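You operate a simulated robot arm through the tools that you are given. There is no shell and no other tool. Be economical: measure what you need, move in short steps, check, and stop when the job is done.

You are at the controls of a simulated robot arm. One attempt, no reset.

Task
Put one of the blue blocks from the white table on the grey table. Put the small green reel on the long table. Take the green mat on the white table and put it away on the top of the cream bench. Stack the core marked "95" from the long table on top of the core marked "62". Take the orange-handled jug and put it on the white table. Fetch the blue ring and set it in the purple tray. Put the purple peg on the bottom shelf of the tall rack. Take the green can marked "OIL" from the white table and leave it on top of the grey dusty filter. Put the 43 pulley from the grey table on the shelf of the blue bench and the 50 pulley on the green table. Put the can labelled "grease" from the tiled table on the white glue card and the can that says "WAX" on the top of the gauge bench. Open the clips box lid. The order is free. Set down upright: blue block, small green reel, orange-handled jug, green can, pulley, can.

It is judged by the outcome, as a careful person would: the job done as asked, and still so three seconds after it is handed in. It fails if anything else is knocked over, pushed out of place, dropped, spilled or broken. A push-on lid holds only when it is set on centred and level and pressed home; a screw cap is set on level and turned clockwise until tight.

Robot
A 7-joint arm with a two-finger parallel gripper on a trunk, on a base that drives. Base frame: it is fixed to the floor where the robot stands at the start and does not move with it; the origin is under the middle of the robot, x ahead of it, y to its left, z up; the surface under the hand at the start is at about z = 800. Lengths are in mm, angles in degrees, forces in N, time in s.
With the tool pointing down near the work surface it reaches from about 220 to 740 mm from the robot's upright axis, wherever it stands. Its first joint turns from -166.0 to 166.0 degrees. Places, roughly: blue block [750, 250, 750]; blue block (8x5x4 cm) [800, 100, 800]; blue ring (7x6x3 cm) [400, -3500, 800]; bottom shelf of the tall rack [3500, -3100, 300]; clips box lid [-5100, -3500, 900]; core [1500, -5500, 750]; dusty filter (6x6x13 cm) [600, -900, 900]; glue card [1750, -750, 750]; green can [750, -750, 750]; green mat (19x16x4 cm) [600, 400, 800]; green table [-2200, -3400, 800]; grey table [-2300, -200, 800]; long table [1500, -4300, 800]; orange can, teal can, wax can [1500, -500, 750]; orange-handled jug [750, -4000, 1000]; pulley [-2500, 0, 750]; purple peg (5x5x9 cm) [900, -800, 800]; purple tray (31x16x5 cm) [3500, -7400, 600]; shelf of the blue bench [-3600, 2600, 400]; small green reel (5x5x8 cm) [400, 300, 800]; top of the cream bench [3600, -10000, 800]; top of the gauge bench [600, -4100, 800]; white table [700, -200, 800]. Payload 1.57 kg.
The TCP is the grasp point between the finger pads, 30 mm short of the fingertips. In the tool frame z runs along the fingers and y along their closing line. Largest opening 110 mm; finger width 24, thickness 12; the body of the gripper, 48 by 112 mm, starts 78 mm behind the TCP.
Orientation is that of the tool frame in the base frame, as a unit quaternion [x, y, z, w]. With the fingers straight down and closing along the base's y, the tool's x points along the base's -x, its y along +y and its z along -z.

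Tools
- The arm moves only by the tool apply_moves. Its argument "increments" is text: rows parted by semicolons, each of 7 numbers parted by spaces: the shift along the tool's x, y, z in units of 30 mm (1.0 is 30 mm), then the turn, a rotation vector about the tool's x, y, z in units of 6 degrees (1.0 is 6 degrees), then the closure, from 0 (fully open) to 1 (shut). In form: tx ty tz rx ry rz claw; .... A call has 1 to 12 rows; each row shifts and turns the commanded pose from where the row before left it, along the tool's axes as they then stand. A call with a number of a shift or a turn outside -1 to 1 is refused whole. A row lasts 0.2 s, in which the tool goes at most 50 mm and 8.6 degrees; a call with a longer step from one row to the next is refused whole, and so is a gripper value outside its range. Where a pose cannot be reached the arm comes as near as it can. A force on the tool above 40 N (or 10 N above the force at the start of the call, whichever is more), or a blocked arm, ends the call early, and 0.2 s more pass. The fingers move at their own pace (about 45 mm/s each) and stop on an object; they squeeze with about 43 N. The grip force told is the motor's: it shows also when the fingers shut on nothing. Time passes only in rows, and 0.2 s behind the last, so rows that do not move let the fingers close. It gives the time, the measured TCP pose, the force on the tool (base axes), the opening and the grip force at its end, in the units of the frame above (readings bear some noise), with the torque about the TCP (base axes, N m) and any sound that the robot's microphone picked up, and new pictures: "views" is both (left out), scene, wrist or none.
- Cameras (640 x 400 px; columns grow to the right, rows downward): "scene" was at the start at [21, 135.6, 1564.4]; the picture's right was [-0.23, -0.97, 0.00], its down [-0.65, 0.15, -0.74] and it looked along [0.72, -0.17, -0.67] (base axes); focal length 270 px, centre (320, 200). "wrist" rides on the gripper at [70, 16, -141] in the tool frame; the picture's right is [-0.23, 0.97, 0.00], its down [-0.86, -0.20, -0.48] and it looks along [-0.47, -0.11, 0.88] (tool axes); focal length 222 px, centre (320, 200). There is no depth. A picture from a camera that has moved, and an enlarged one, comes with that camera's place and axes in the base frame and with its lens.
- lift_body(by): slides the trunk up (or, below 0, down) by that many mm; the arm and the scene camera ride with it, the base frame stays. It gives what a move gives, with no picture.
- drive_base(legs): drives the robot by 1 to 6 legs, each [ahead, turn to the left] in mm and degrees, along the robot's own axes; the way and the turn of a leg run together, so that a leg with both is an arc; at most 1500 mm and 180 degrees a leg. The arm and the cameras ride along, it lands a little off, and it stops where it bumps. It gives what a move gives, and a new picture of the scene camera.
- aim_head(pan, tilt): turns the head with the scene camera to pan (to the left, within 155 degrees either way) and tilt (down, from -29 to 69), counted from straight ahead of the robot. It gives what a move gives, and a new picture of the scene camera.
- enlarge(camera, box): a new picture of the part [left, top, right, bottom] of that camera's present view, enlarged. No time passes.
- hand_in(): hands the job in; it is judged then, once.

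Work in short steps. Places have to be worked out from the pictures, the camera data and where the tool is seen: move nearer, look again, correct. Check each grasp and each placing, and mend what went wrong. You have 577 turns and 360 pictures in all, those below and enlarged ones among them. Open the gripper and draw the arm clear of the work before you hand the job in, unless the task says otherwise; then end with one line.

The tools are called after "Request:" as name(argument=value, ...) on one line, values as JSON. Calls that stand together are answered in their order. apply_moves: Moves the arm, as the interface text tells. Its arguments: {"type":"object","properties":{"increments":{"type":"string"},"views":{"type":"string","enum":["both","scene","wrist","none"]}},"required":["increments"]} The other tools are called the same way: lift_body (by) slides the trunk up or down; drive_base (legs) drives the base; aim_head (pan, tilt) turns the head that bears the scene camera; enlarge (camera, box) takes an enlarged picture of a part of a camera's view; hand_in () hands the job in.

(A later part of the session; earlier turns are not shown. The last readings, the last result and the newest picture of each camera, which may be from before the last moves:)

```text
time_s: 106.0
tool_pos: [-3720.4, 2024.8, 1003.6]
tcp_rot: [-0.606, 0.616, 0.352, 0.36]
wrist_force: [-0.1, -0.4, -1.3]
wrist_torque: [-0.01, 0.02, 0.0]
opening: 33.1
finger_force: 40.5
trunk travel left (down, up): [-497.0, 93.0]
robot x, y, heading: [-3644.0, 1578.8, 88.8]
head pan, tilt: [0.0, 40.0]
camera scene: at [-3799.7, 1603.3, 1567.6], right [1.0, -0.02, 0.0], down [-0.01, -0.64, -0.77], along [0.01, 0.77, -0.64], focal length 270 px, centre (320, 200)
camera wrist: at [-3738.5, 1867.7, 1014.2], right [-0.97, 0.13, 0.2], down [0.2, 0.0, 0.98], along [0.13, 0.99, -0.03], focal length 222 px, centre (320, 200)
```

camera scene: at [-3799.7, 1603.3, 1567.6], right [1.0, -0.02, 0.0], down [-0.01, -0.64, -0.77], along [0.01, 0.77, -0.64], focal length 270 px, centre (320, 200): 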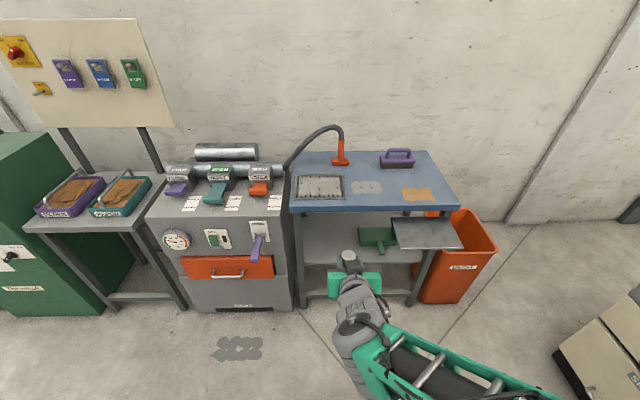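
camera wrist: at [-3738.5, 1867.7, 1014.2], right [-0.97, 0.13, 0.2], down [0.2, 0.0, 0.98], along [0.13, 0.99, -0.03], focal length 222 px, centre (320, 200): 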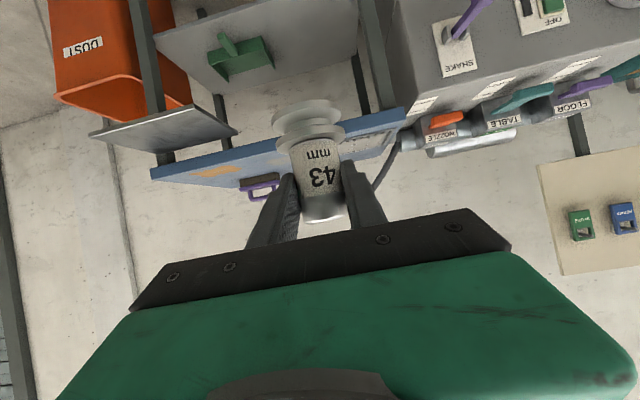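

The pulley is still well held. Lower the trunk in two moves and drive ahead.

Request:
lift_body(by=-400)

Request:
drive_base(legs=[[330, 0]])

Request:
apply_moves(increments="0 0 0 0 0 0 1", views="wrist")

```text
time_s: 109.8
tool_pos: [-3718.6, 2023.4, 604.4]
tcp_rot: [-0.607, 0.616, 0.351, 0.359]
wrist_force: [-0.4, 0.5, -2.1]
wrist_torque: [-0.03, 0.02, 0.03]
opening: 33.4
finger_force: 41.6
trunk travel left (down, up): [-97.0, 493.0]
robot x, y, heading: [-3644.7, 1575.2, 88.9]
head pan, tilt: [0.0, 40.0]
```

```text
time_s: 112.0
tool_pos: [-3707.4, 2348.4, 604.4]
tcp_rot: [-0.603, 0.62, 0.349, 0.361]
wrist_force: [0.2, 0.3, -1.4]
wrist_torque: [-0.03, 0.01, -0.01]
opening: 33.5
finger_force: 41.7
trunk travel left (down, up): [-97.0, 493.0]
robot x, y, heading: [-3642.4, 1895.7, 88.9]
head pan, tilt: [0.0, 40.0]
camera scene: at [-3792.1, 1929.0, 1167.6], right [1.0, -0.03, 0.0], down [-0.02, -0.64, -0.77], along [0.02, 0.77, -0.64], focal length 270 px, centre (320, 200)
```

scene: 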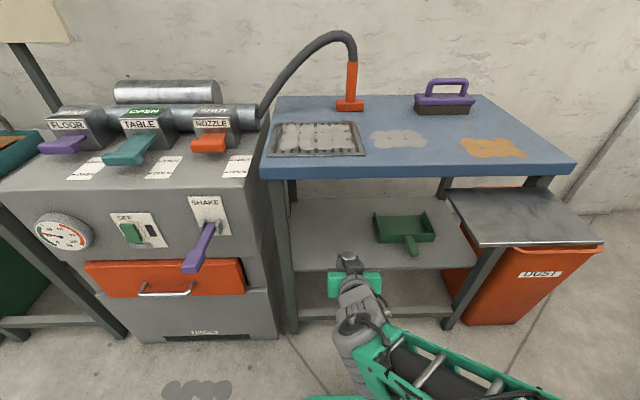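

```text
time_s: 112.4
tool_pos: [-3707.8, 2348.1, 603.0]
tcp_rot: [-0.603, 0.619, 0.349, 0.361]
wrist_force: [0.5, -0.6, -1.8]
wrist_torque: [0.0, 0.0, 0.01]
opening: 33.1
finger_force: 41.1
trunk travel left (down, up): [-97.0, 493.0]
robot x, y, heading: [-3636.2, 1902.8, 88.2]
head pan, tilt: [0.0, 40.0]
camera wrist: at [-3728.2, 2192.8, 614.1], right [-0.97, 0.14, 0.19], down [0.2, 0.0, 0.98], along [0.14, 0.99, -0.03], focal length 222 px, centre (320, 200)
```

wrist: 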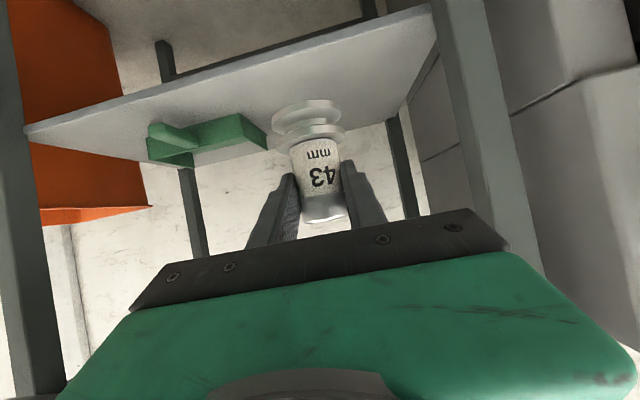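

Shelf at z≈410 confirmed. Lower 100 mm first, then move in 195 mm under the bench top.

Request:
apply_moves(increments="0.72 0 0.42 0 0 0 1;0.72 0 0.42 0 0 0 1;0.72 0 0.42 0 0 0 1;0.72 0 0.42 0 0 0 1;-0.47 0 0.813 0 0 0 1;-0.47 0 0.813 0 0 0 1;-0.47 0 0.813 0 0 0 1;-0.47 0 0.813 0 0 0 1;-0.47 0 0.813 0 0 0 1;-0.47 0 0.813 0 0 0 1;-0.47 0 0.813 0 0 0 1", views="both")

```text
time_s: 114.8
tool_pos: [-3703.0, 2548.6, 506.2]
tcp_rot: [-0.604, 0.619, 0.35, 0.361]
wrist_force: [-1.0, 0.0, -1.2]
wrist_torque: [-0.01, 0.01, -0.01]
opening: 33.6
finger_force: 41.8
trunk travel left (down, up): [-97.0, 493.0]
robot x, y, heading: [-3640.2, 1900.7, 88.3]
head pan, tilt: [0.0, 40.0]
camera scene: at [-3792.1, 1928.8, 1167.6], right [1.0, -0.03, 0.0], down [-0.02, -0.64, -0.77], along [0.02, 0.77, -0.64], focal length 270 px, centre (320, 200)
camera wrist: at [-3722.8, 2392.2, 515.7], right [-0.97, 0.14, 0.19], down [0.2, 0.0, 0.98], along [0.13, 0.99, -0.03], focal length 222 px, centre (320, 200)
```

scene: 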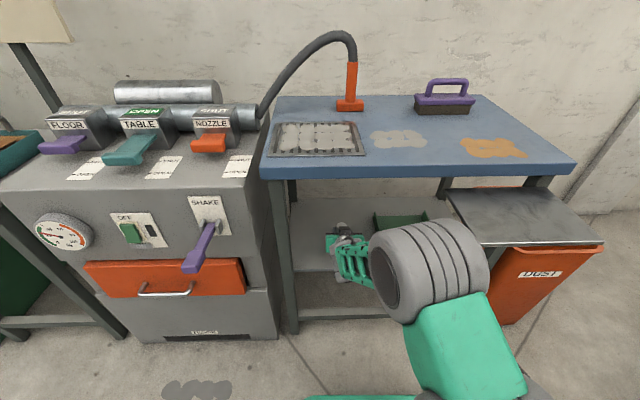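
wrist: 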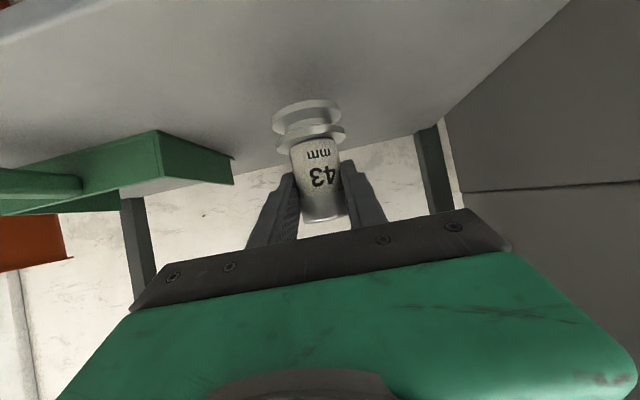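

Over the shelf's left-middle. Lower 30 mm then gently to contact.

Request:
apply_moves(increments="0.43 0 0.25 0 0 0 1;0.43 0 0.25 0 0 0 1;0.087 0 0.05 0 0 0 1;0.087 0 0.05 0 0 0 1;0.087 0 0.05 0 0 0 1;0.087 0 0.05 0 0 0 1;0.087 0 0.05 0 0 0 1;0.087 0 0.05 0 0 0 1;0.087 0 0.05 0 0 0 1;0.087 0 0.05 0 0 0 1;0.087 0 0.05 0 0 0 1", views="wrist")

```text
time_s: 116.8
tool_pos: [-3703.3, 2551.0, 462.0]
tcp_rot: [-0.6, 0.617, 0.356, 0.365]
wrist_force: [-0.5, 3.1, 6.7]
wrist_torque: [0.01, 0.01, 0.0]
opening: 33.4
finger_force: 41.4
trunk travel left (down, up): [-97.0, 493.0]
robot x, y, heading: [-3638.3, 1899.9, 88.5]
head pan, tilt: [0.0, 40.0]
stopped in row 10: the force on the tool passed its limit at 47 N (the readings are from after the stop); the commanded pose is now the measured one
camera wrist: at [-3723.0, 2396.0, 469.1], right [-0.97, 0.13, 0.2], down [0.2, -0.01, 0.98], along [0.13, 0.99, -0.01], focal length 222 px, centre (320, 200)
```

wrist: 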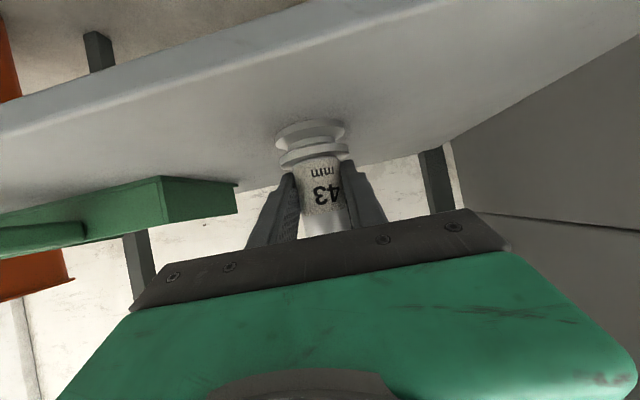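

Seated. Open and retreat straight back.

Request:
apply_moves(increments="-0.02 0 -0.01 0 0 0 0.6;0 0 0 0 0 0 0.3;0 0 0 0 0 0 0;0 0 0 0 0 0 0;0 0 0 0 0 0 0;0.2 0 -0.9 0 0 0 0;0.4 0 -0.9 0 0 0 0;0.4 0 -0.9 0 0 0 0;0.4 0 -0.9 0 0 0 0;0.4 0 -0.9 0 0 0 0;0.4 0 -0.9 0 0 0 0;0.4 0 -0.9 0 0 0 0", views="wrist")

```text
time_s: 119.4
tool_pos: [-3707.9, 2347.1, 485.4]
tcp_rot: [-0.601, 0.618, 0.354, 0.364]
wrist_force: [0.5, -0.4, -0.1]
wrist_torque: [-0.04, -0.03, -0.02]
opening: 110.0
finger_force: 0.0
trunk travel left (down, up): [-97.0, 493.0]
robot x, y, heading: [-3636.3, 1902.1, 88.4]
head pan, tilt: [0.0, 40.0]
camera wrist: at [-3728.6, 2191.6, 492.7], right [-0.97, 0.14, 0.2], down [0.2, -0.01, 0.98], along [0.14, 0.99, -0.02], focal length 222 px, centre (320, 200)
```

wrist: 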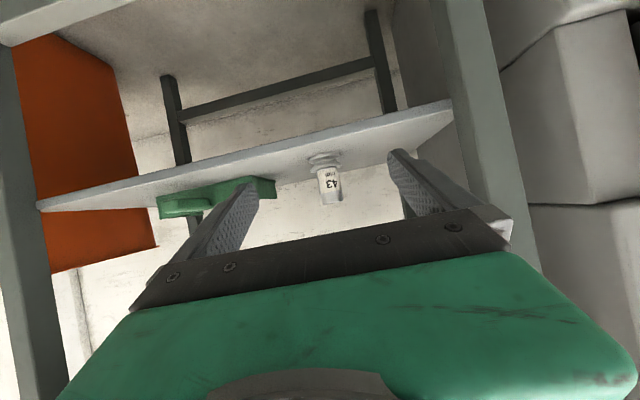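

43 stands properly on the shelf. Back off, raise the trunk, and return to the grey table for the 50 pulley.

Request:
drive_base(legs=[[-330, 0]])

Request:
lift_body(by=400)

Request:
lift_body(by=85)

Request:
drive_base(legs=[[0, -156.2], [1500, 0], [0, 67.8]])

```text
time_s: 121.6
tool_pos: [-3717.5, 2013.5, 484.8]
tcp_rot: [-0.602, 0.616, 0.355, 0.364]
wrist_force: [0.2, 0.2, -0.5]
wrist_torque: [-0.02, 0.03, 0.01]
opening: 110.2
finger_force: 0.0
trunk travel left (down, up): [-97.0, 493.0]
robot x, y, heading: [-3647.1, 1568.5, 88.3]
head pan, tilt: [0.0, 40.0]
camera scene: at [-3800.7, 1595.0, 1167.6], right [1.0, -0.02, 0.0], down [-0.02, -0.64, -0.77], along [0.02, 0.77, -0.64], focal length 270 px, centre (320, 200)
```

scene: 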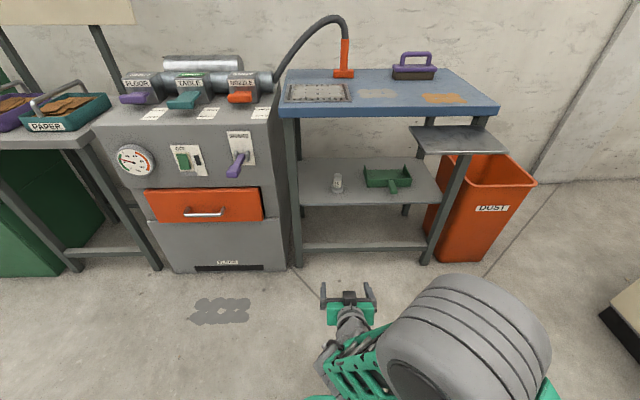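

```text
time_s: 125.5
tool_pos: [-3717.9, 2014.3, 884.3]
tcp_rot: [-0.602, 0.616, 0.354, 0.364]
wrist_force: [-0.4, 0.2, 1.2]
wrist_torque: [-0.04, 0.03, -0.01]
opening: 109.7
finger_force: 0.1
trunk travel left (down, up): [-497.0, 93.0]
robot x, y, heading: [-3647.6, 1565.0, 88.7]
head pan, tilt: [0.0, 40.0]
```

```text
time_s: 126.7
tool_pos: [-3719.4, 2014.2, 969.7]
tcp_rot: [-0.603, 0.616, 0.355, 0.363]
wrist_force: [1.0, 0.6, 0.0]
wrist_torque: [-0.05, 0.01, 0.03]
opening: 109.8
finger_force: 0.1
trunk travel left (down, up): [-582.0, 8.0]
robot x, y, heading: [-3646.6, 1567.4, 88.8]
head pan, tilt: [0.0, 40.0]
```

```text
time_s: 143.5
tool_pos: [-2664.2, 237.3, 969.3]
tcp_rot: [0.011, 0.862, -0.006, 0.508]
wrist_force: [-0.1, 0.2, 0.7]
wrist_torque: [0.0, 0.0, -0.02]
opening: 110.0
finger_force: 0.1
trunk travel left (down, up): [-582.0, 8.0]
robot x, y, heading: [-3109.8, 166.6, -1.5]
head pan, tilt: [0.0, 40.0]
camera scene: at [-3082.7, 320.9, 1652.6], right [-0.03, -1.0, 0.0], down [-0.64, 0.02, -0.77], along [0.77, -0.02, -0.64], focal length 270 px, centre (320, 200)
```

scene: 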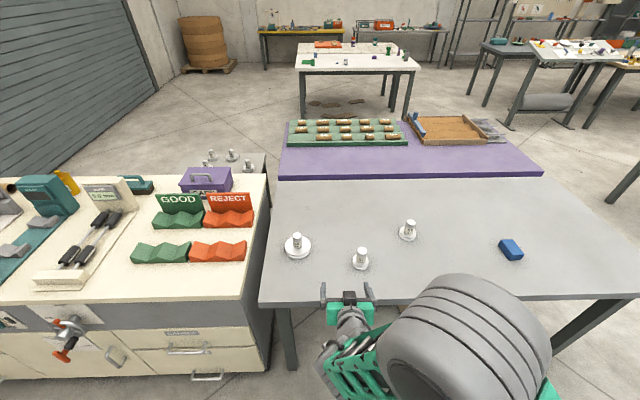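

Pulley 50 estimated at (−2455,149). Move to pre-grasp.

Request:
apply_moves(increments="0 -0.685 1 0 0 0 0;0 -0.685 1 0 0 0 0;0 -0.685 1 0 0 0 0;0 -0.685 1 0 0 0 0", views="wrist")

```text
time_s: 144.5
tool_pos: [-2561.6, 148.8, 910.3]
tcp_rot: [0.012, 0.861, -0.007, 0.508]
wrist_force: [-0.1, 0.2, 0.1]
wrist_torque: [0.05, 0.03, 0.03]
opening: 110.1
finger_force: 0.0
trunk travel left (down, up): [-582.0, 8.0]
robot x, y, heading: [-3111.7, 169.0, -1.4]
head pan, tilt: [0.0, 40.0]
camera wrist: at [-2718.8, 171.7, 918.7], right [0.14, 0.97, 0.2], down [-0.01, -0.2, 0.98], along [0.99, -0.14, -0.02], focal length 222 px, centre (320, 200)
```

wrist: 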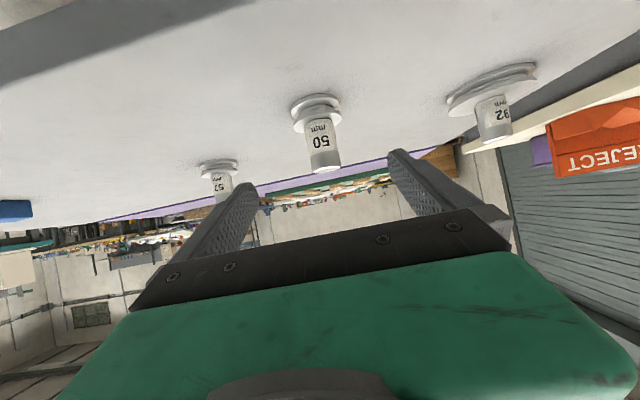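

Knob centred at about (−2455,151,850). Advance and grip.

Request:
apply_moves(increments="0 0.16 1 0 0 0 0;0 0 1 0 0 0 0;0 0 1 0 0 0 0;0 0 1 0 0 0 0;0 0 0 0 0 0 1;0 0 0 0 0 0 1;0 0 0 0 0 0 1;0 0 0 0 0 0 1;0 0 0 0 0 0 1;0 0 0 0 0 0 1", views="wrist")

```text
time_s: 146.7
tool_pos: [-2456.9, 152.5, 853.1]
tcp_rot: [0.012, 0.862, -0.007, 0.506]
wrist_force: [0.1, 0.2, -0.5]
wrist_torque: [-0.01, 0.0, -0.01]
opening: 33.6
finger_force: 27.5
trunk travel left (down, up): [-582.0, 8.0]
robot x, y, heading: [-3110.6, 170.5, -1.9]
head pan, tilt: [0.0, 40.0]
camera wrist: at [-2613.6, 175.2, 861.5], right [0.14, 0.97, 0.2], down [-0.01, -0.2, 0.98], along [0.99, -0.14, -0.02], focal length 222 px, centre (320, 200)
```

wrist: 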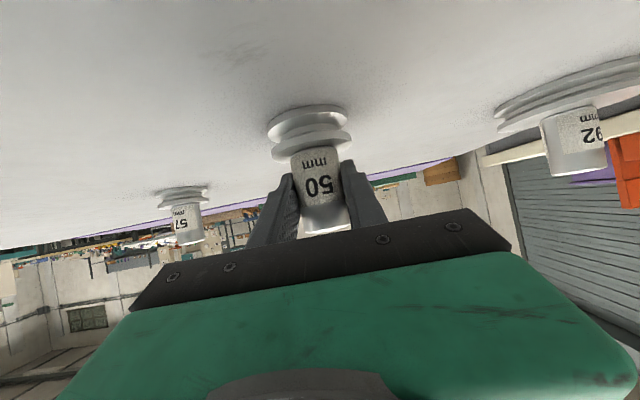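

50 is held. Lift, retract, then drive round to the green table's north side.

Request:
apply_moves(increments="-0.867 0 -0.5 0 0 0 1;-0.867 0 -0.5 0 0 0 1;-0.867 0 -0.5 0 0 0 1;-0.867 0 -0.5 0 0 0 1;-0.867 0 -0.5 0 0 0 1;0.5 0 -0.867 0 0 0 1;0.5 0 -0.867 0 0 0 1;0.5 0 -0.867 0 0 0 1;0.5 0 -0.867 0 0 0 1;0.5 0 -0.867 0 0 0 1", views="none")

Request:
drive_base(legs=[[0, -88], [1000, 0], [700, 0], [0, 90], [900, 0], [0, -90]])

Request:
aim_head(pan=0, tilt=35)

```text
time_s: 148.9
tool_pos: [-2609.6, 157.4, 1000.7]
tcp_rot: [0.012, 0.861, -0.007, 0.508]
wrist_force: [-0.2, -0.7, -1.6]
wrist_torque: [-0.02, 0.02, 0.03]
opening: 33.7
finger_force: 41.3
trunk travel left (down, up): [-582.0, 8.0]
robot x, y, heading: [-3114.0, 169.8, -1.6]
head pan, tilt: [0.0, 40.0]
```

```text
time_s: 173.4
tool_pos: [-2162.8, -2028.3, 1000.5]
tcp_rot: [0.595, 0.624, -0.35, 0.367]
wrist_force: [0.5, 0.4, -0.6]
wrist_torque: [0.02, 0.05, 0.02]
opening: 33.6
finger_force: 40.9
trunk travel left (down, up): [-582.0, 8.0]
robot x, y, heading: [-2192.4, -1528.8, -87.3]
head pan, tilt: [0.0, 40.0]
camera scene: at [-2036.8, -1546.0, 1652.6], right [-1.0, -0.05, 0.0], down [-0.03, 0.64, -0.77], along [0.04, -0.77, -0.64], focal length 270 px, centre (320, 200)
```

scene: 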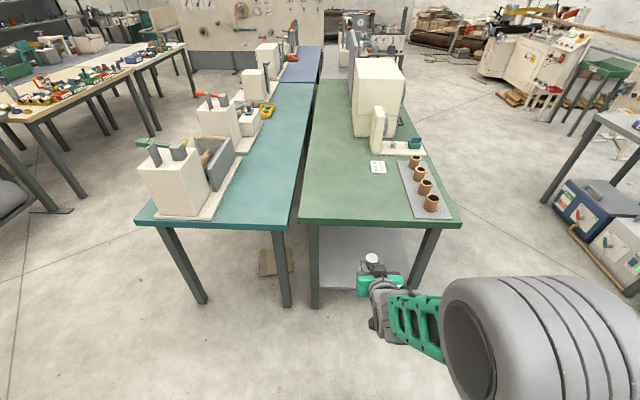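

```text
time_s: 174.0
tool_pos: [-2163.0, -2030.2, 999.5]
tcp_rot: [0.595, 0.623, -0.35, 0.367]
wrist_force: [0.6, 1.1, -1.5]
wrist_torque: [0.05, 0.0, 0.03]
opening: 33.5
finger_force: 41.4
trunk travel left (down, up): [-582.0, 8.0]
robot x, y, heading: [-2192.9, -1526.3, -87.1]
head pan, tilt: [0.0, 35.0]
camera scene: at [-2036.6, -1549.0, 1660.1], right [-1.0, -0.05, 0.0], down [-0.03, 0.57, -0.82], along [0.04, -0.82, -0.57], focal length 270 px, centre (320, 200)
```

scene: 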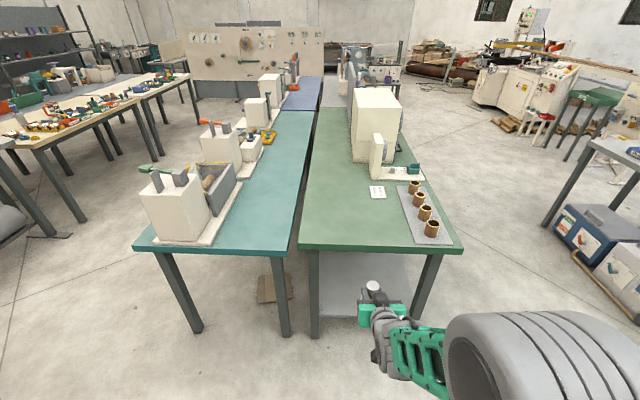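

The front part of the green table is free; target (−2110,−2540). Drive 350 mm ahead, then extend.

Request:
drive_base(legs=[[350, 0]])

```text
time_s: 176.3
tool_pos: [-2149.1, -2378.4, 998.4]
tcp_rot: [0.596, 0.623, -0.351, 0.367]
wrist_force: [0.4, 0.7, -1.8]
wrist_torque: [0.04, 0.02, 0.0]
opening: 33.3
finger_force: 41.2
trunk travel left (down, up): [-582.0, 8.0]
robot x, y, heading: [-2173.8, -1877.9, -87.6]
head pan, tilt: [0.0, 35.0]
camera scene: at [-2020.6, -1899.2, 1660.1], right [-1.0, -0.04, 0.0], down [-0.03, 0.57, -0.82], along [0.04, -0.82, -0.57], focal length 270 px, centre (320, 200)
```

scene: 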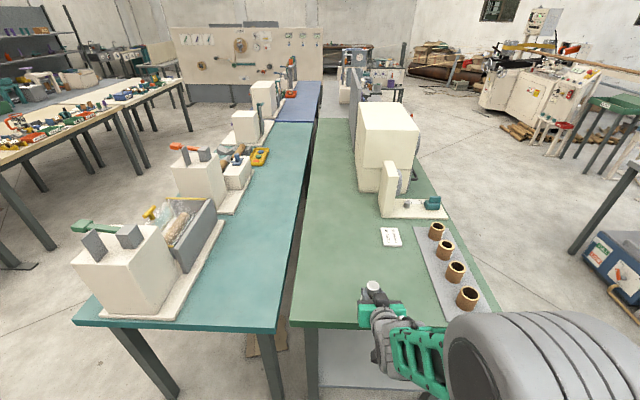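

Extend 164 mm and lower to just above.

Request:
apply_moves(increments="-0.445 0.18 0.79 0 0 0 1;-0.445 0.18 0.79 0 0 0 1;-0.445 0.18 0.79 0 0 0 1;-0.445 0.18 0.79 0 0 0 1;-0.445 0.18 0.79 0 0 0 1;-0.445 0.18 0.79 0 0 0 1;0.684 0 0.386 0 0 0 1;0.684 0 0.386 0 0 0 1;0.684 0 0.386 0 0 0 1;0.684 0 0.386 0 0 0 1;0.684 0 0.386 0 0 0 1", views="both")

```text
time_s: 178.9
tool_pos: [-2106.9, -2550.6, 896.1]
tcp_rot: [0.59, 0.617, -0.359, 0.377]
wrist_force: [-0.1, -3.0, 9.4]
wrist_torque: [-0.01, -0.02, 0.0]
opening: 33.3
finger_force: 41.8
trunk travel left (down, up): [-582.0, 8.0]
robot x, y, heading: [-2178.4, -1878.4, -87.7]
head pan, tilt: [0.0, 35.0]
stopped in row 11: the force on the tool passed its limit at 60 N (the readings are from after the stop); the commanded pose is now the measured one
camera scene: at [-2020.6, -1898.1, 1659.9], right [-1.0, -0.04, 0.0], down [-0.03, 0.57, -0.82], along [0.04, -0.82, -0.57], focal length 270 px, centre (320, 200)
camera wrist: at [-2097.6, -2392.2, 899.5], right [0.98, -0.06, 0.2], down [-0.2, 0.02, 0.98], along [-0.06, -1.0, 0.01], focal length 222 px, centre (320, 200)
```

scene: 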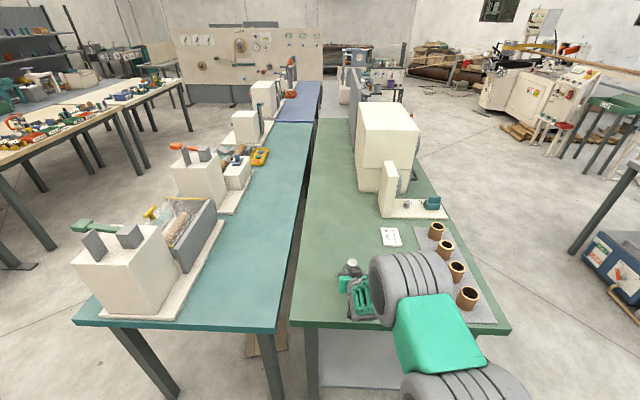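
wrist: 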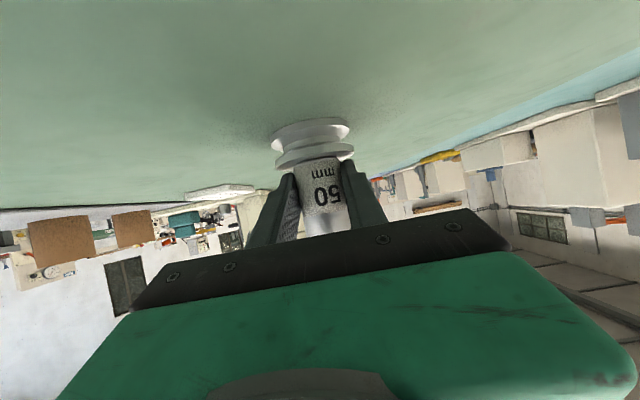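

Contact earlier than expected (green table ≈ z 843). The pulley sits flat. Open and retreat.

Request:
apply_moves(increments="-0.02 0 -0.01 0 0 0 0.6;0 0 0 0 0 0 0.3;0 0 0 0 0 0 0;0 0 0 0 0 0 0;0 0 0 0 0 0 0;0.2 0 -0.9 0 0 0 0;0.4 0 -0.9 0 0 0 0;0.4 0 -0.9 0 0 0 0;0.4 0 -0.9 0 0 0 0;0.4 0 -0.9 0 0 0 0;0 0 -1 0 0 0 0;0 0 -1 0 0 0 0", views="both")

```text
time_s: 181.5
tool_pos: [-2115.7, -2351.9, 936.6]
tcp_rot: [0.591, 0.618, -0.358, 0.374]
wrist_force: [-0.4, 1.1, 0.0]
wrist_torque: [-0.02, -0.05, -0.01]
opening: 110.1
finger_force: 0.0
trunk travel left (down, up): [-582.0, 8.0]
robot x, y, heading: [-2174.4, -1876.9, -87.5]
head pan, tilt: [0.0, 35.0]
camera scene: at [-2020.8, -1898.0, 1660.1], right [-1.0, -0.04, 0.0], down [-0.03, 0.57, -0.82], along [0.04, -0.82, -0.57], focal length 270 px, centre (320, 200)
camera wrist: at [-2107.0, -2193.2, 941.1], right [0.98, -0.06, 0.2], down [-0.2, 0.02, 0.98], along [-0.06, -1.0, 0.0], focal length 222 px, centre (320, 200)
```

scene: 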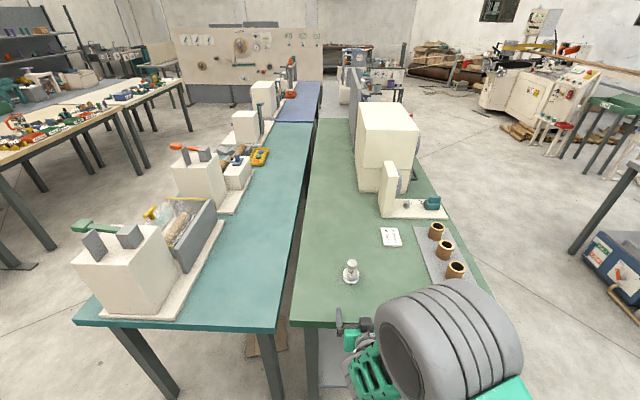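
wrist: 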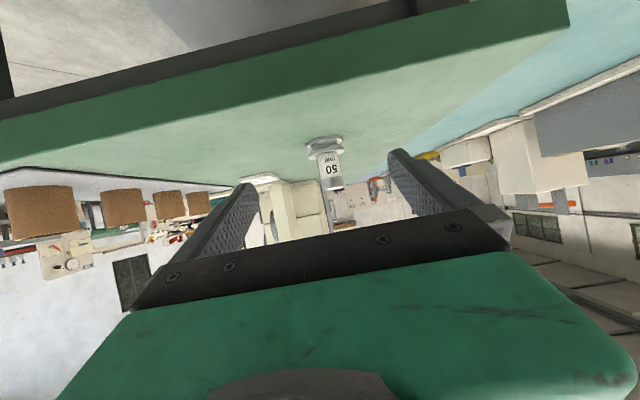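

Pulley 50 stands on the green table. Back away and look toward the clips box (southwest).

Request:
drive_base(legs=[[-400, 0]])

Request:
aim_head(pan=-60, tilt=15)

```text
time_s: 184.0
tool_pos: [-2129.3, -1949.7, 937.7]
tcp_rot: [0.587, 0.623, -0.354, 0.377]
wrist_force: [-1.3, 0.7, 0.2]
wrist_torque: [0.02, 0.0, 0.0]
opening: 110.0
finger_force: 0.0
trunk travel left (down, up): [-582.0, 8.0]
robot x, y, heading: [-2197.3, -1477.1, -86.7]
head pan, tilt: [0.0, 35.0]
camera scene: at [-2041.2, -1493.6, 1660.2], right [-1.0, -0.06, 0.0], down [-0.03, 0.57, -0.82], along [0.05, -0.82, -0.57], focal length 270 px, centre (320, 200)
```

scene: 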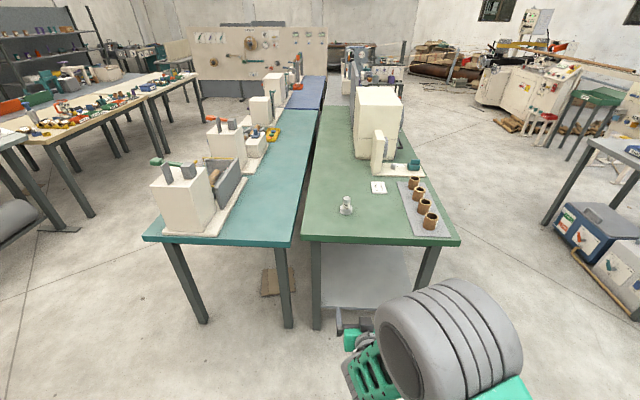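

```text
time_s: 185.3
tool_pos: [-2128.8, -1950.4, 936.7]
tcp_rot: [0.587, 0.623, -0.355, 0.377]
wrist_force: [0.3, 0.3, 0.1]
wrist_torque: [-0.02, 0.02, 0.0]
opening: 109.9
finger_force: 0.0
trunk travel left (down, up): [-582.0, 8.0]
robot x, y, heading: [-2198.6, -1477.1, -86.8]
head pan, tilt: [-60.0, 15.0]
camera scene: at [-2124.4, -1457.6, 1692.1], right [-0.55, 0.83, 0.0], down [0.22, 0.14, -0.97], along [-0.81, -0.53, -0.26], focal length 270 px, centre (320, 200)
```

scene: 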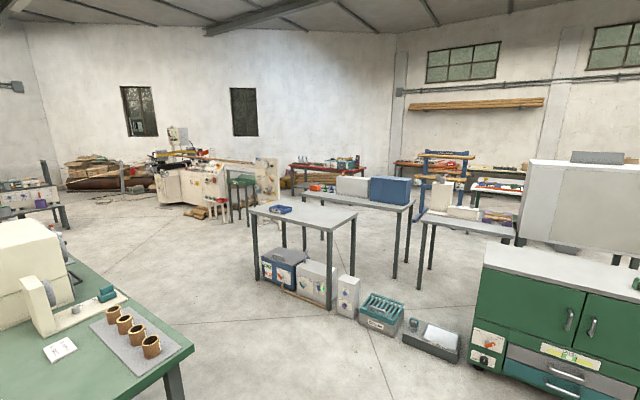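

Request:
enlarge(camera="scene", box=[240, 150, 430, 269])

```text
3.36 times, centred on (335, 210) of scene
camera zoom: at [-2124.4, -1457.6, 1692.1], right [-0.55, 0.83, 0.0], down [0.22, 0.14, -0.97], along [-0.81, -0.53, -0.26], focal length 909 px, centre (270, 168)
```

zoom: 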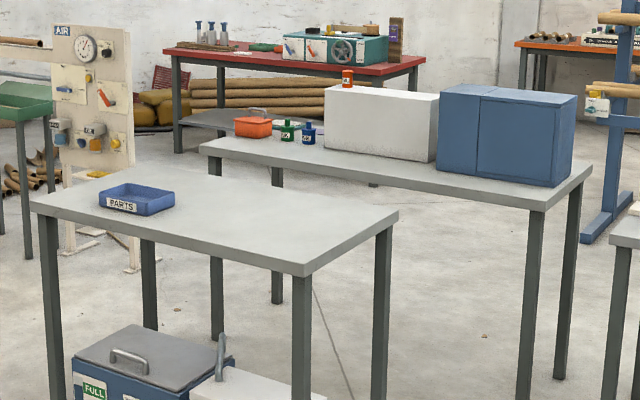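

The orange box with handle on the rear table at about (−5190,−3550) should be the clips box. I drive down the corridor at x≈−3370 to look from the south.

Request:
drive_base(legs=[[0, -61.6], [1378, 0], [0, 58.4], [900, 0], [900, 0], [0, -85]])

Request:
aim_head(pan=0, tilt=25)

```text
time_s: 209.9
tool_pos: [-3803.0, -4116.5, 936.3]
tcp_rot: [0.855, 0.041, -0.517, 0.025]
wrist_force: [-0.4, 0.2, 0.2]
wrist_torque: [0.0, 0.03, -0.01]
opening: 109.7
finger_force: 0.0
trunk travel left (down, up): [-582.0, 8.0]
robot x, y, heading: [-3332.1, -4028.4, -174.7]
head pan, tilt: [-60.0, 15.0]
camera scene: at [-3310.6, -4104.5, 1692.2], right [0.81, 0.58, 0.0], down [0.15, -0.21, -0.97], along [-0.56, 0.79, -0.26], focal length 270 px, centre (320, 200)
```

scene: 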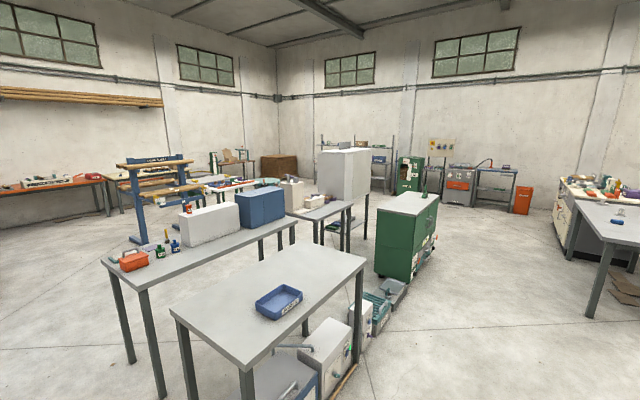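

```text
time_s: 211.2
tool_pos: [-3804.4, -4115.9, 937.1]
tcp_rot: [0.855, 0.041, -0.517, 0.025]
wrist_force: [0.4, 0.2, -0.9]
wrist_torque: [-0.01, 0.03, 0.02]
opening: 109.9
finger_force: 0.1
trunk travel left (down, up): [-582.0, 8.0]
robot x, y, heading: [-3327.8, -4032.8, -174.9]
head pan, tilt: [0.0, 25.0]
camera scene: at [-3348.1, -4189.3, 1675.9], right [-0.09, 1.0, 0.0], down [0.42, 0.04, -0.91], along [-0.9, -0.09, -0.42], focal length 270 px, centre (320, 200)
```

scene: 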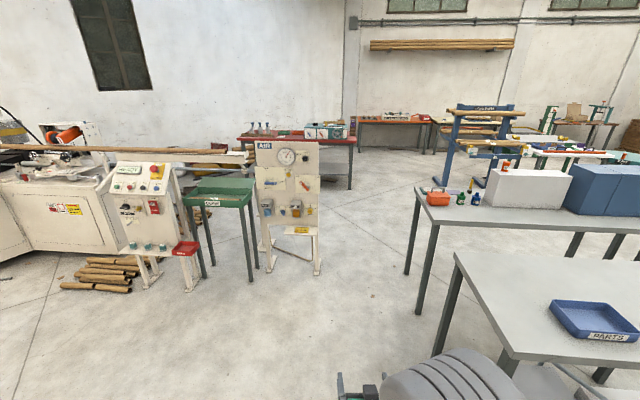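

Request:
enlarge(camera="scene", box=[400, 150, 530, 231])

```text
4.92 times, centred on (465, 190) of scene
camera zoom: at [-3348.1, -4189.3, 1675.9], right [-0.09, 1.0, 0.0], down [0.42, 0.04, -0.91], along [-0.9, -0.09, -0.42], focal length 1332 px, centre (-394, 247)
```

zoom: 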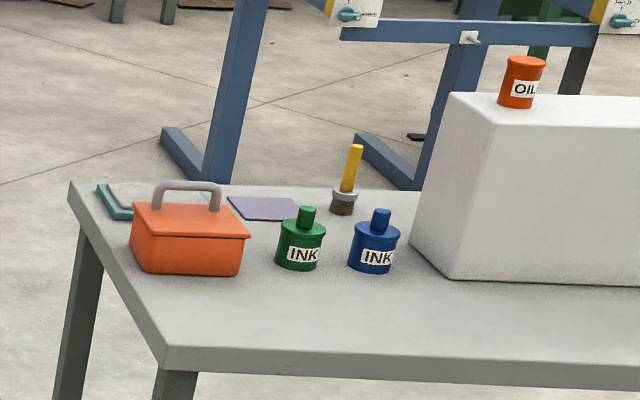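

The orange box with a grey handle may be it. Drive closer for a look.

Request:
drive_base(legs=[[1350, 0], [0, -50]])

Request:
enlarge(camera="scene", box=[200, 150, 440, 300])

```text
time_s: 220.2
tool_pos: [-5054.0, -3872.0, 937.1]
tcp_rot: [0.795, -0.317, -0.481, -0.192]
wrist_force: [0.1, -0.7, -0.4]
wrist_torque: [-0.04, 0.01, 0.03]
opening: 109.8
finger_force: 0.0
trunk travel left (down, up): [-582.0, 8.0]
robot x, y, heading: [-4681.2, -4170.1, 136.7]
head pan, tilt: [0.0, 25.0]
camera scene: at [-4810.1, -4262.7, 1675.9], right [0.69, 0.73, 0.0], down [0.31, -0.29, -0.91], along [-0.66, 0.62, -0.42], focal length 270 px, centre (320, 200)
```

scene: 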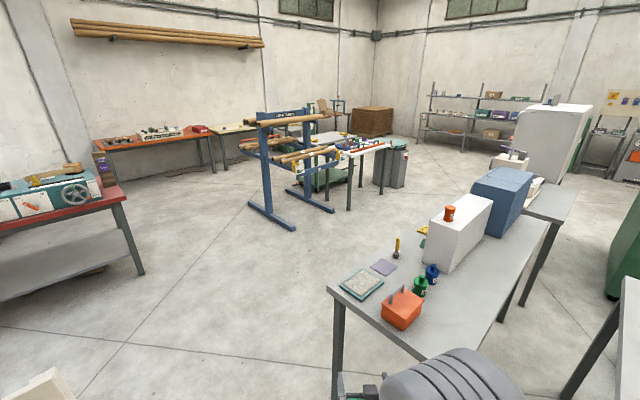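

```text
2.67 times, centred on (320, 225) of scene
camera zoom: at [-4810.1, -4262.7, 1675.9], right [0.69, 0.73, 0.0], down [0.31, -0.29, -0.91], along [-0.66, 0.62, -0.42], focal length 721 px, centre (320, 133)
```

zoom: 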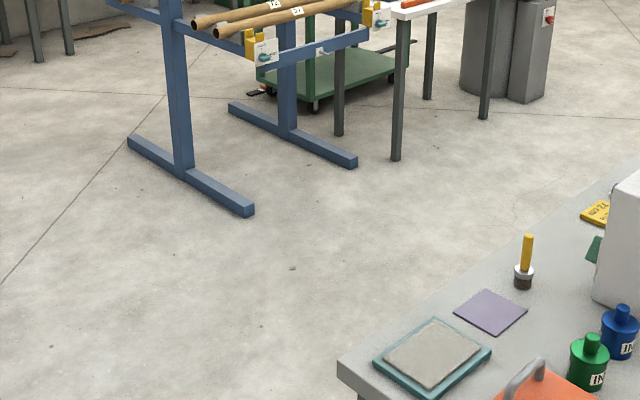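

Request:
enlarge(camera="scene", box=[340, 255, 460, 330])

Request:
enlarge(camera="scene", box=[60, 100, 360, 220])

```text
5.33 times, centred on (400, 292) of scene
camera zoom: at [-4810.1, -4262.7, 1675.9], right [0.69, 0.73, 0.0], down [0.31, -0.29, -0.91], along [-0.66, 0.62, -0.42], focal length 1443 px, centre (-107, -293)
```

zoom: 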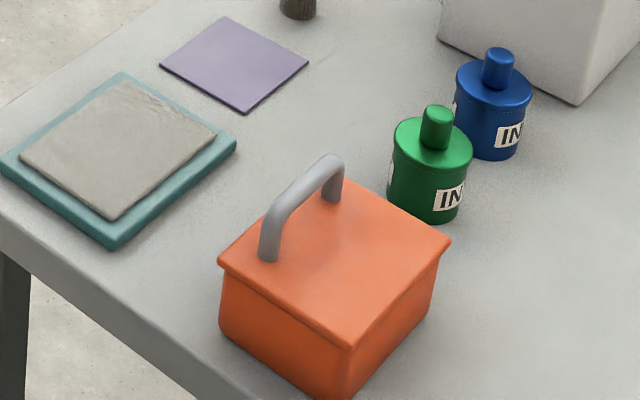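

```text
2.13 times, centred on (210, 160) of scene
camera zoom: at [-4810.1, -4262.7, 1675.9], right [0.69, 0.73, 0.0], down [0.31, -0.29, -0.91], along [-0.66, 0.62, -0.42], focal length 577 px, centre (555, 285)
```

zoom: 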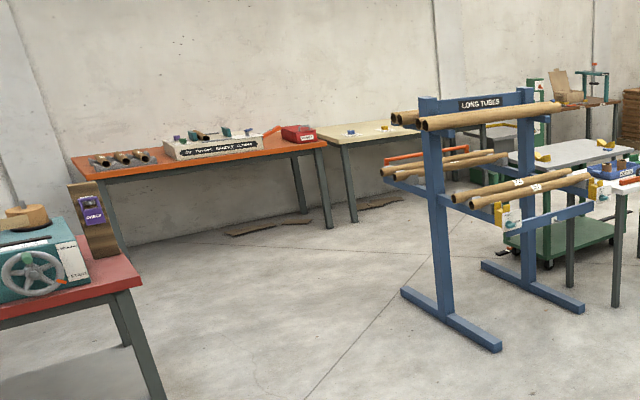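

The box sits at about (−5150,−3510), handle along y near its west edge, so the hinge should be on the east side. I stand the tool vertical again and drive to a spot south-east of it facing north.

Request:
apply_moves(increments="0 0 -0.5 0 1 0 0;0 0 -0.5 0 1 0 0;0 0 -0.5 0 1 0 0;0 0 -0.5 0 1 0 0;0 0 0 0 1 0 0;0 0 0 0 1 0 0;0 0 0 0 1 0 0;0 0 -0.5 0 1 0 0;0 0 -0.5 0 1 0 0;0 0 -0.5 0 1 0 0;0 0 -0.5 0 0.45 0 0", views="none")

Request:
drive_base(legs=[[0, 25.5], [250, 0], [0, -72]])

Request:
aim_head(pan=25, tilt=45)

```text
time_s: 222.6
tool_pos: [-5010.3, -3912.3, 1030.7]
tcp_rot: [0.929, -0.369, 0.004, 0.002]
wrist_force: [-0.2, -0.1, 0.1]
wrist_torque: [-0.01, -0.01, 0.0]
opening: 110.1
finger_force: 0.1
trunk travel left (down, up): [-582.0, 8.0]
robot x, y, heading: [-4680.7, -4173.6, 136.6]
head pan, tilt: [0.0, 25.0]
```

```text
time_s: 228.8
tool_pos: [-4955.5, -3679.6, 1031.5]
tcp_rot: [0.709, -0.705, 0.002, 0.002]
wrist_force: [-1.1, 0.0, 0.3]
wrist_torque: [0.0, 0.0, 0.01]
opening: 110.0
finger_force: 0.0
trunk travel left (down, up): [-582.0, 8.0]
robot x, y, heading: [-4913.3, -4096.0, 90.4]
head pan, tilt: [0.0, 25.0]
camera scene: at [-5069.5, -4065.4, 1675.9], right [1.0, 0.01, 0.0], down [0.0, -0.42, -0.91], along [-0.01, 0.91, -0.42], focal length 270 px, centre (320, 200)
```

scene: 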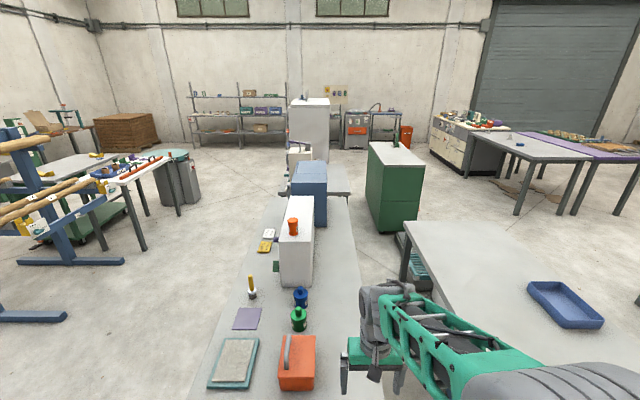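

```text
time_s: 229.7
tool_pos: [-4955.8, -3677.9, 1031.0]
tcp_rot: [0.709, -0.705, 0.003, 0.003]
wrist_force: [0.1, -0.4, -0.2]
wrist_torque: [0.03, -0.03, -0.03]
opening: 110.1
finger_force: 0.0
trunk travel left (down, up): [-582.0, 8.0]
robot x, y, heading: [-4914.6, -4095.7, 90.5]
head pan, tilt: [25.0, 45.0]
camera scene: at [-5103.8, -4084.1, 1645.4], right [0.9, 0.43, 0.0], down [0.3, -0.64, -0.71], along [-0.3, 0.64, -0.71], focal length 270 px, centre (320, 200)
```

scene: 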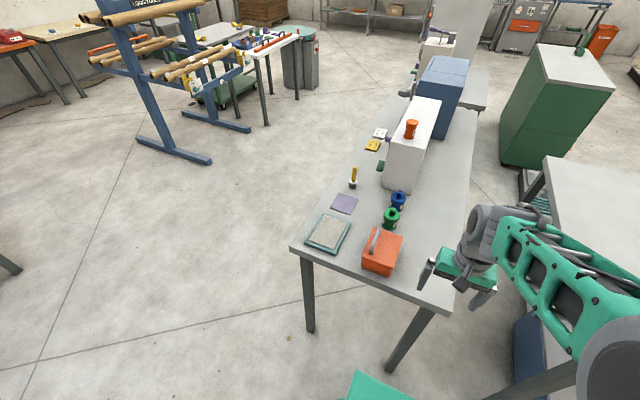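

Move the tool over near the box for a wrist view.

Request:
apply_moves(increments="-0.333 0.81 -0.19 0 0 0 0;-0.333 0.81 -0.19 0 0 0 0;-0.333 0.81 -0.19 0 0 0 0;-0.333 0.81 -0.19 0 0 0 0;-0.333 0.81 -0.19 0 0 0 0;-0.333 0.81 -0.19 0 0 0 0;-0.333 0.81 -0.19 0 0 0 0;-0.333 0.81 -0.19 0 0 0 0", views="wrist")

Request:
enlarge(camera="scene", box=[330, 210, 450, 285])

```text
time_s: 231.5
tool_pos: [-5148.7, -3600.8, 1075.9]
tcp_rot: [0.709, -0.705, 0.003, 0.002]
wrist_force: [0.6, 0.6, -0.3]
wrist_torque: [-0.02, -0.01, -0.03]
opening: 109.9
finger_force: 0.1
trunk travel left (down, up): [-582.0, 8.0]
robot x, y, heading: [-4915.8, -4098.6, 90.6]
head pan, tilt: [25.0, 45.0]
camera wrist: at [-5164.5, -3668.8, 1218.6], right [-0.98, 0.22, 0.0], down [0.19, 0.86, 0.47], along [0.11, 0.46, -0.88], focal length 222 px, centre (320, 200)
```

wrist: 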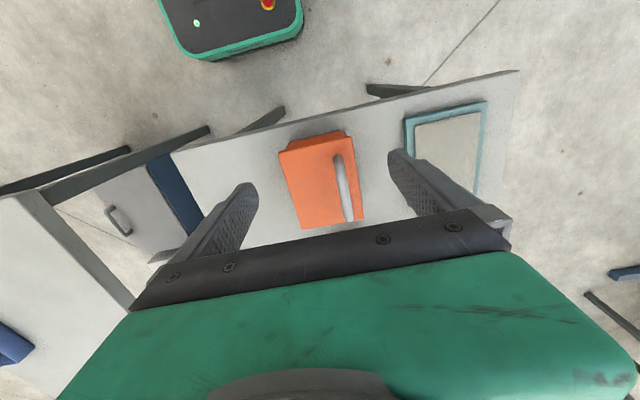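

```text
5.33 times, centred on (390, 248) of scene
camera zoom: at [-5104.4, -4083.9, 1645.2], right [0.9, 0.43, 0.0], down [0.3, -0.64, -0.71], along [-0.3, 0.64, -0.71], focal length 1443 px, centre (-53, -53)
```

zoom: 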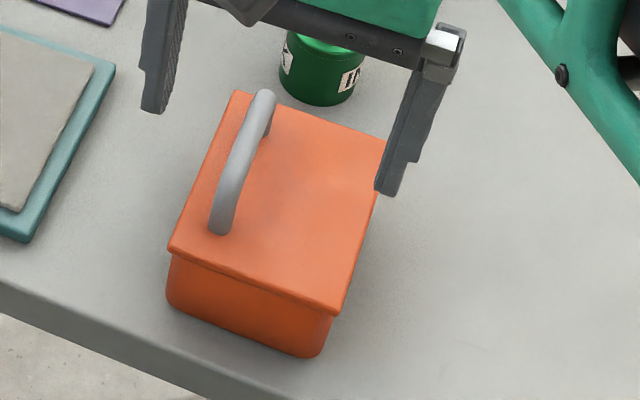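

Triangulation puts the lid top near z≈915 and the handle bar at x≈−5166, y≈−3540. I move above the handle with fingers half closed and look.

Request:
apply_moves(increments="-0.68 0.2 0.6 0 0 0 0.45;-0.68 0.2 0.6 0 0 0 0.45;-0.67 0.18 0.6 0 0 0 0.45;0 0 0 0 0 0 0.45", views="both")

Request:
enlarge(camera="scene", box=[330, 210, 450, 285])

```text
time_s: 232.5
tool_pos: [-5166.9, -3538.7, 1021.0]
tcp_rot: [0.71, -0.705, 0.002, 0.003]
wrist_force: [-0.1, -0.2, -0.1]
wrist_torque: [-0.02, -0.02, -0.02]
opening: 60.2
finger_force: 0.0
trunk travel left (down, up): [-582.0, 8.0]
robot x, y, heading: [-4911.3, -4094.2, 90.4]
head pan, tilt: [25.0, 45.0]
camera scene: at [-5104.0, -4084.0, 1645.3], right [0.9, 0.43, 0.0], down [0.3, -0.64, -0.71], along [-0.3, 0.64, -0.71], focal length 270 px, centre (320, 200)
camera wrist: at [-5182.7, -3607.0, 1162.7], right [-0.98, 0.22, 0.0], down [0.19, 0.86, 0.47], along [0.11, 0.46, -0.88], focal length 222 px, centre (320, 200)
```

scene: 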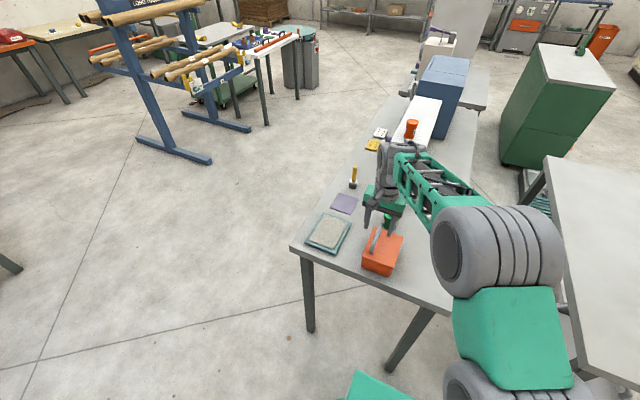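
wrist: 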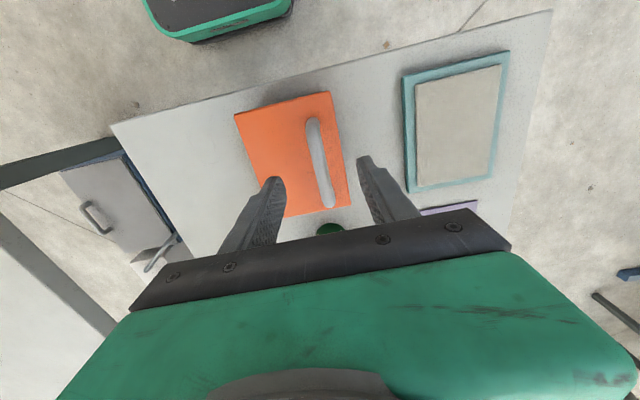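

```text
5.33 times, centred on (390, 248) of scene
camera zoom: at [-5104.0, -4084.0, 1645.3], right [0.9, 0.43, 0.0], down [0.3, -0.64, -0.71], along [-0.3, 0.64, -0.71], focal length 1443 px, centre (-53, -53)
```

zoom: 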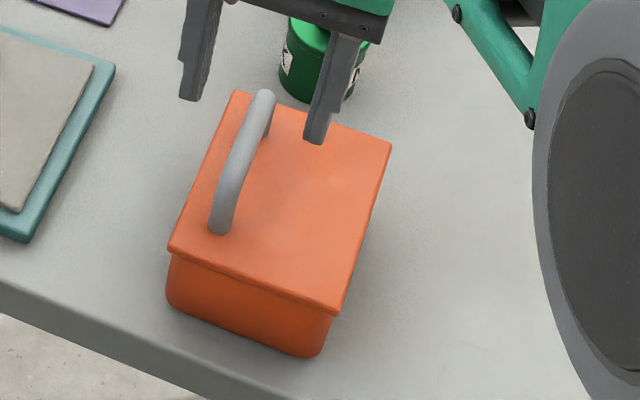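

Handle bar: x≈−5165, y −3572…−3468, z≈917, lid ≈885 with hinge near x≈−5075. Descend to TCP 922 and grip the bar.

Request:
apply_moves(increments="-0.3 0 0.8 0 0 0 0.45;-0.3 0 0.8 0 0 0 0.45;0 0 0.8 0 0 0 0.45;0 0 0.5 0 0 0 0.45;0 0 0.2 0 0 0 0.45;0 0 0.2 0 0 0 0.45", views="wrist")

Request:
enlarge(camera="scene", box=[330, 210, 450, 285])

```text
time_s: 233.5
tool_pos: [-5171.7, -3520.0, 950.5]
tcp_rot: [0.71, -0.704, -0.004, 0.0]
wrist_force: [4.8, -13.1, 23.6]
wrist_torque: [-0.68, -1.0, -0.49]
opening: 64.6
finger_force: 1.8
trunk travel left (down, up): [-582.0, 8.0]
robot x, y, heading: [-4913.3, -4096.5, 90.6]
head pan, tilt: [25.0, 45.0]
stopped in row 4: the force on the tool passed its limit at 52 N (the readings are from after the stop); the commanded pose is now the measured one
camera wrist: at [-5186.3, -3590.3, 1091.4], right [-0.98, 0.22, 0.01], down [0.2, 0.85, 0.48], along [0.1, 0.47, -0.88], focal length 222 px, centre (320, 200)
```

wrist: 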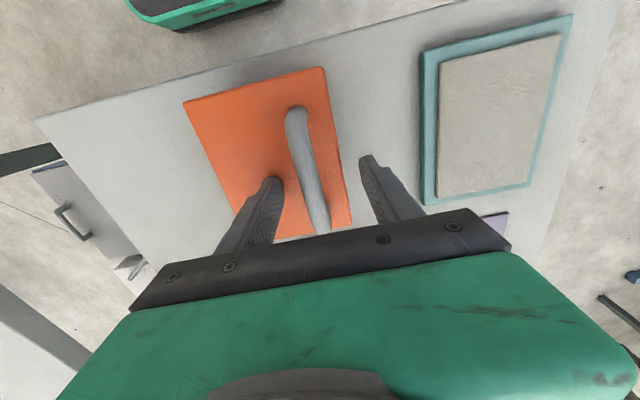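

```text
5.33 times, centred on (390, 248) of scene
camera zoom: at [-5102.9, -4088.8, 1645.9], right [0.9, 0.43, 0.0], down [0.3, -0.64, -0.71], along [-0.3, 0.64, -0.71], focal length 1443 px, centre (-53, -53)
```

zoom: 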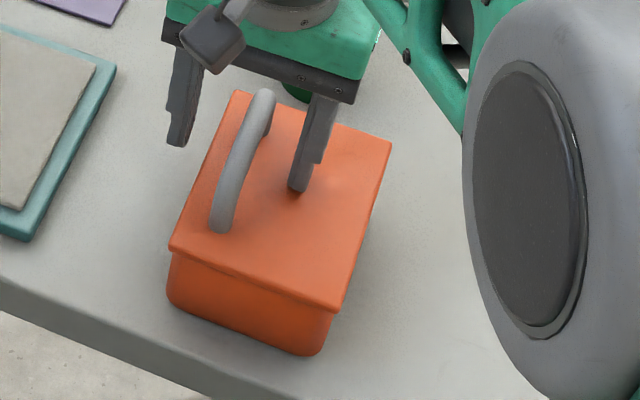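

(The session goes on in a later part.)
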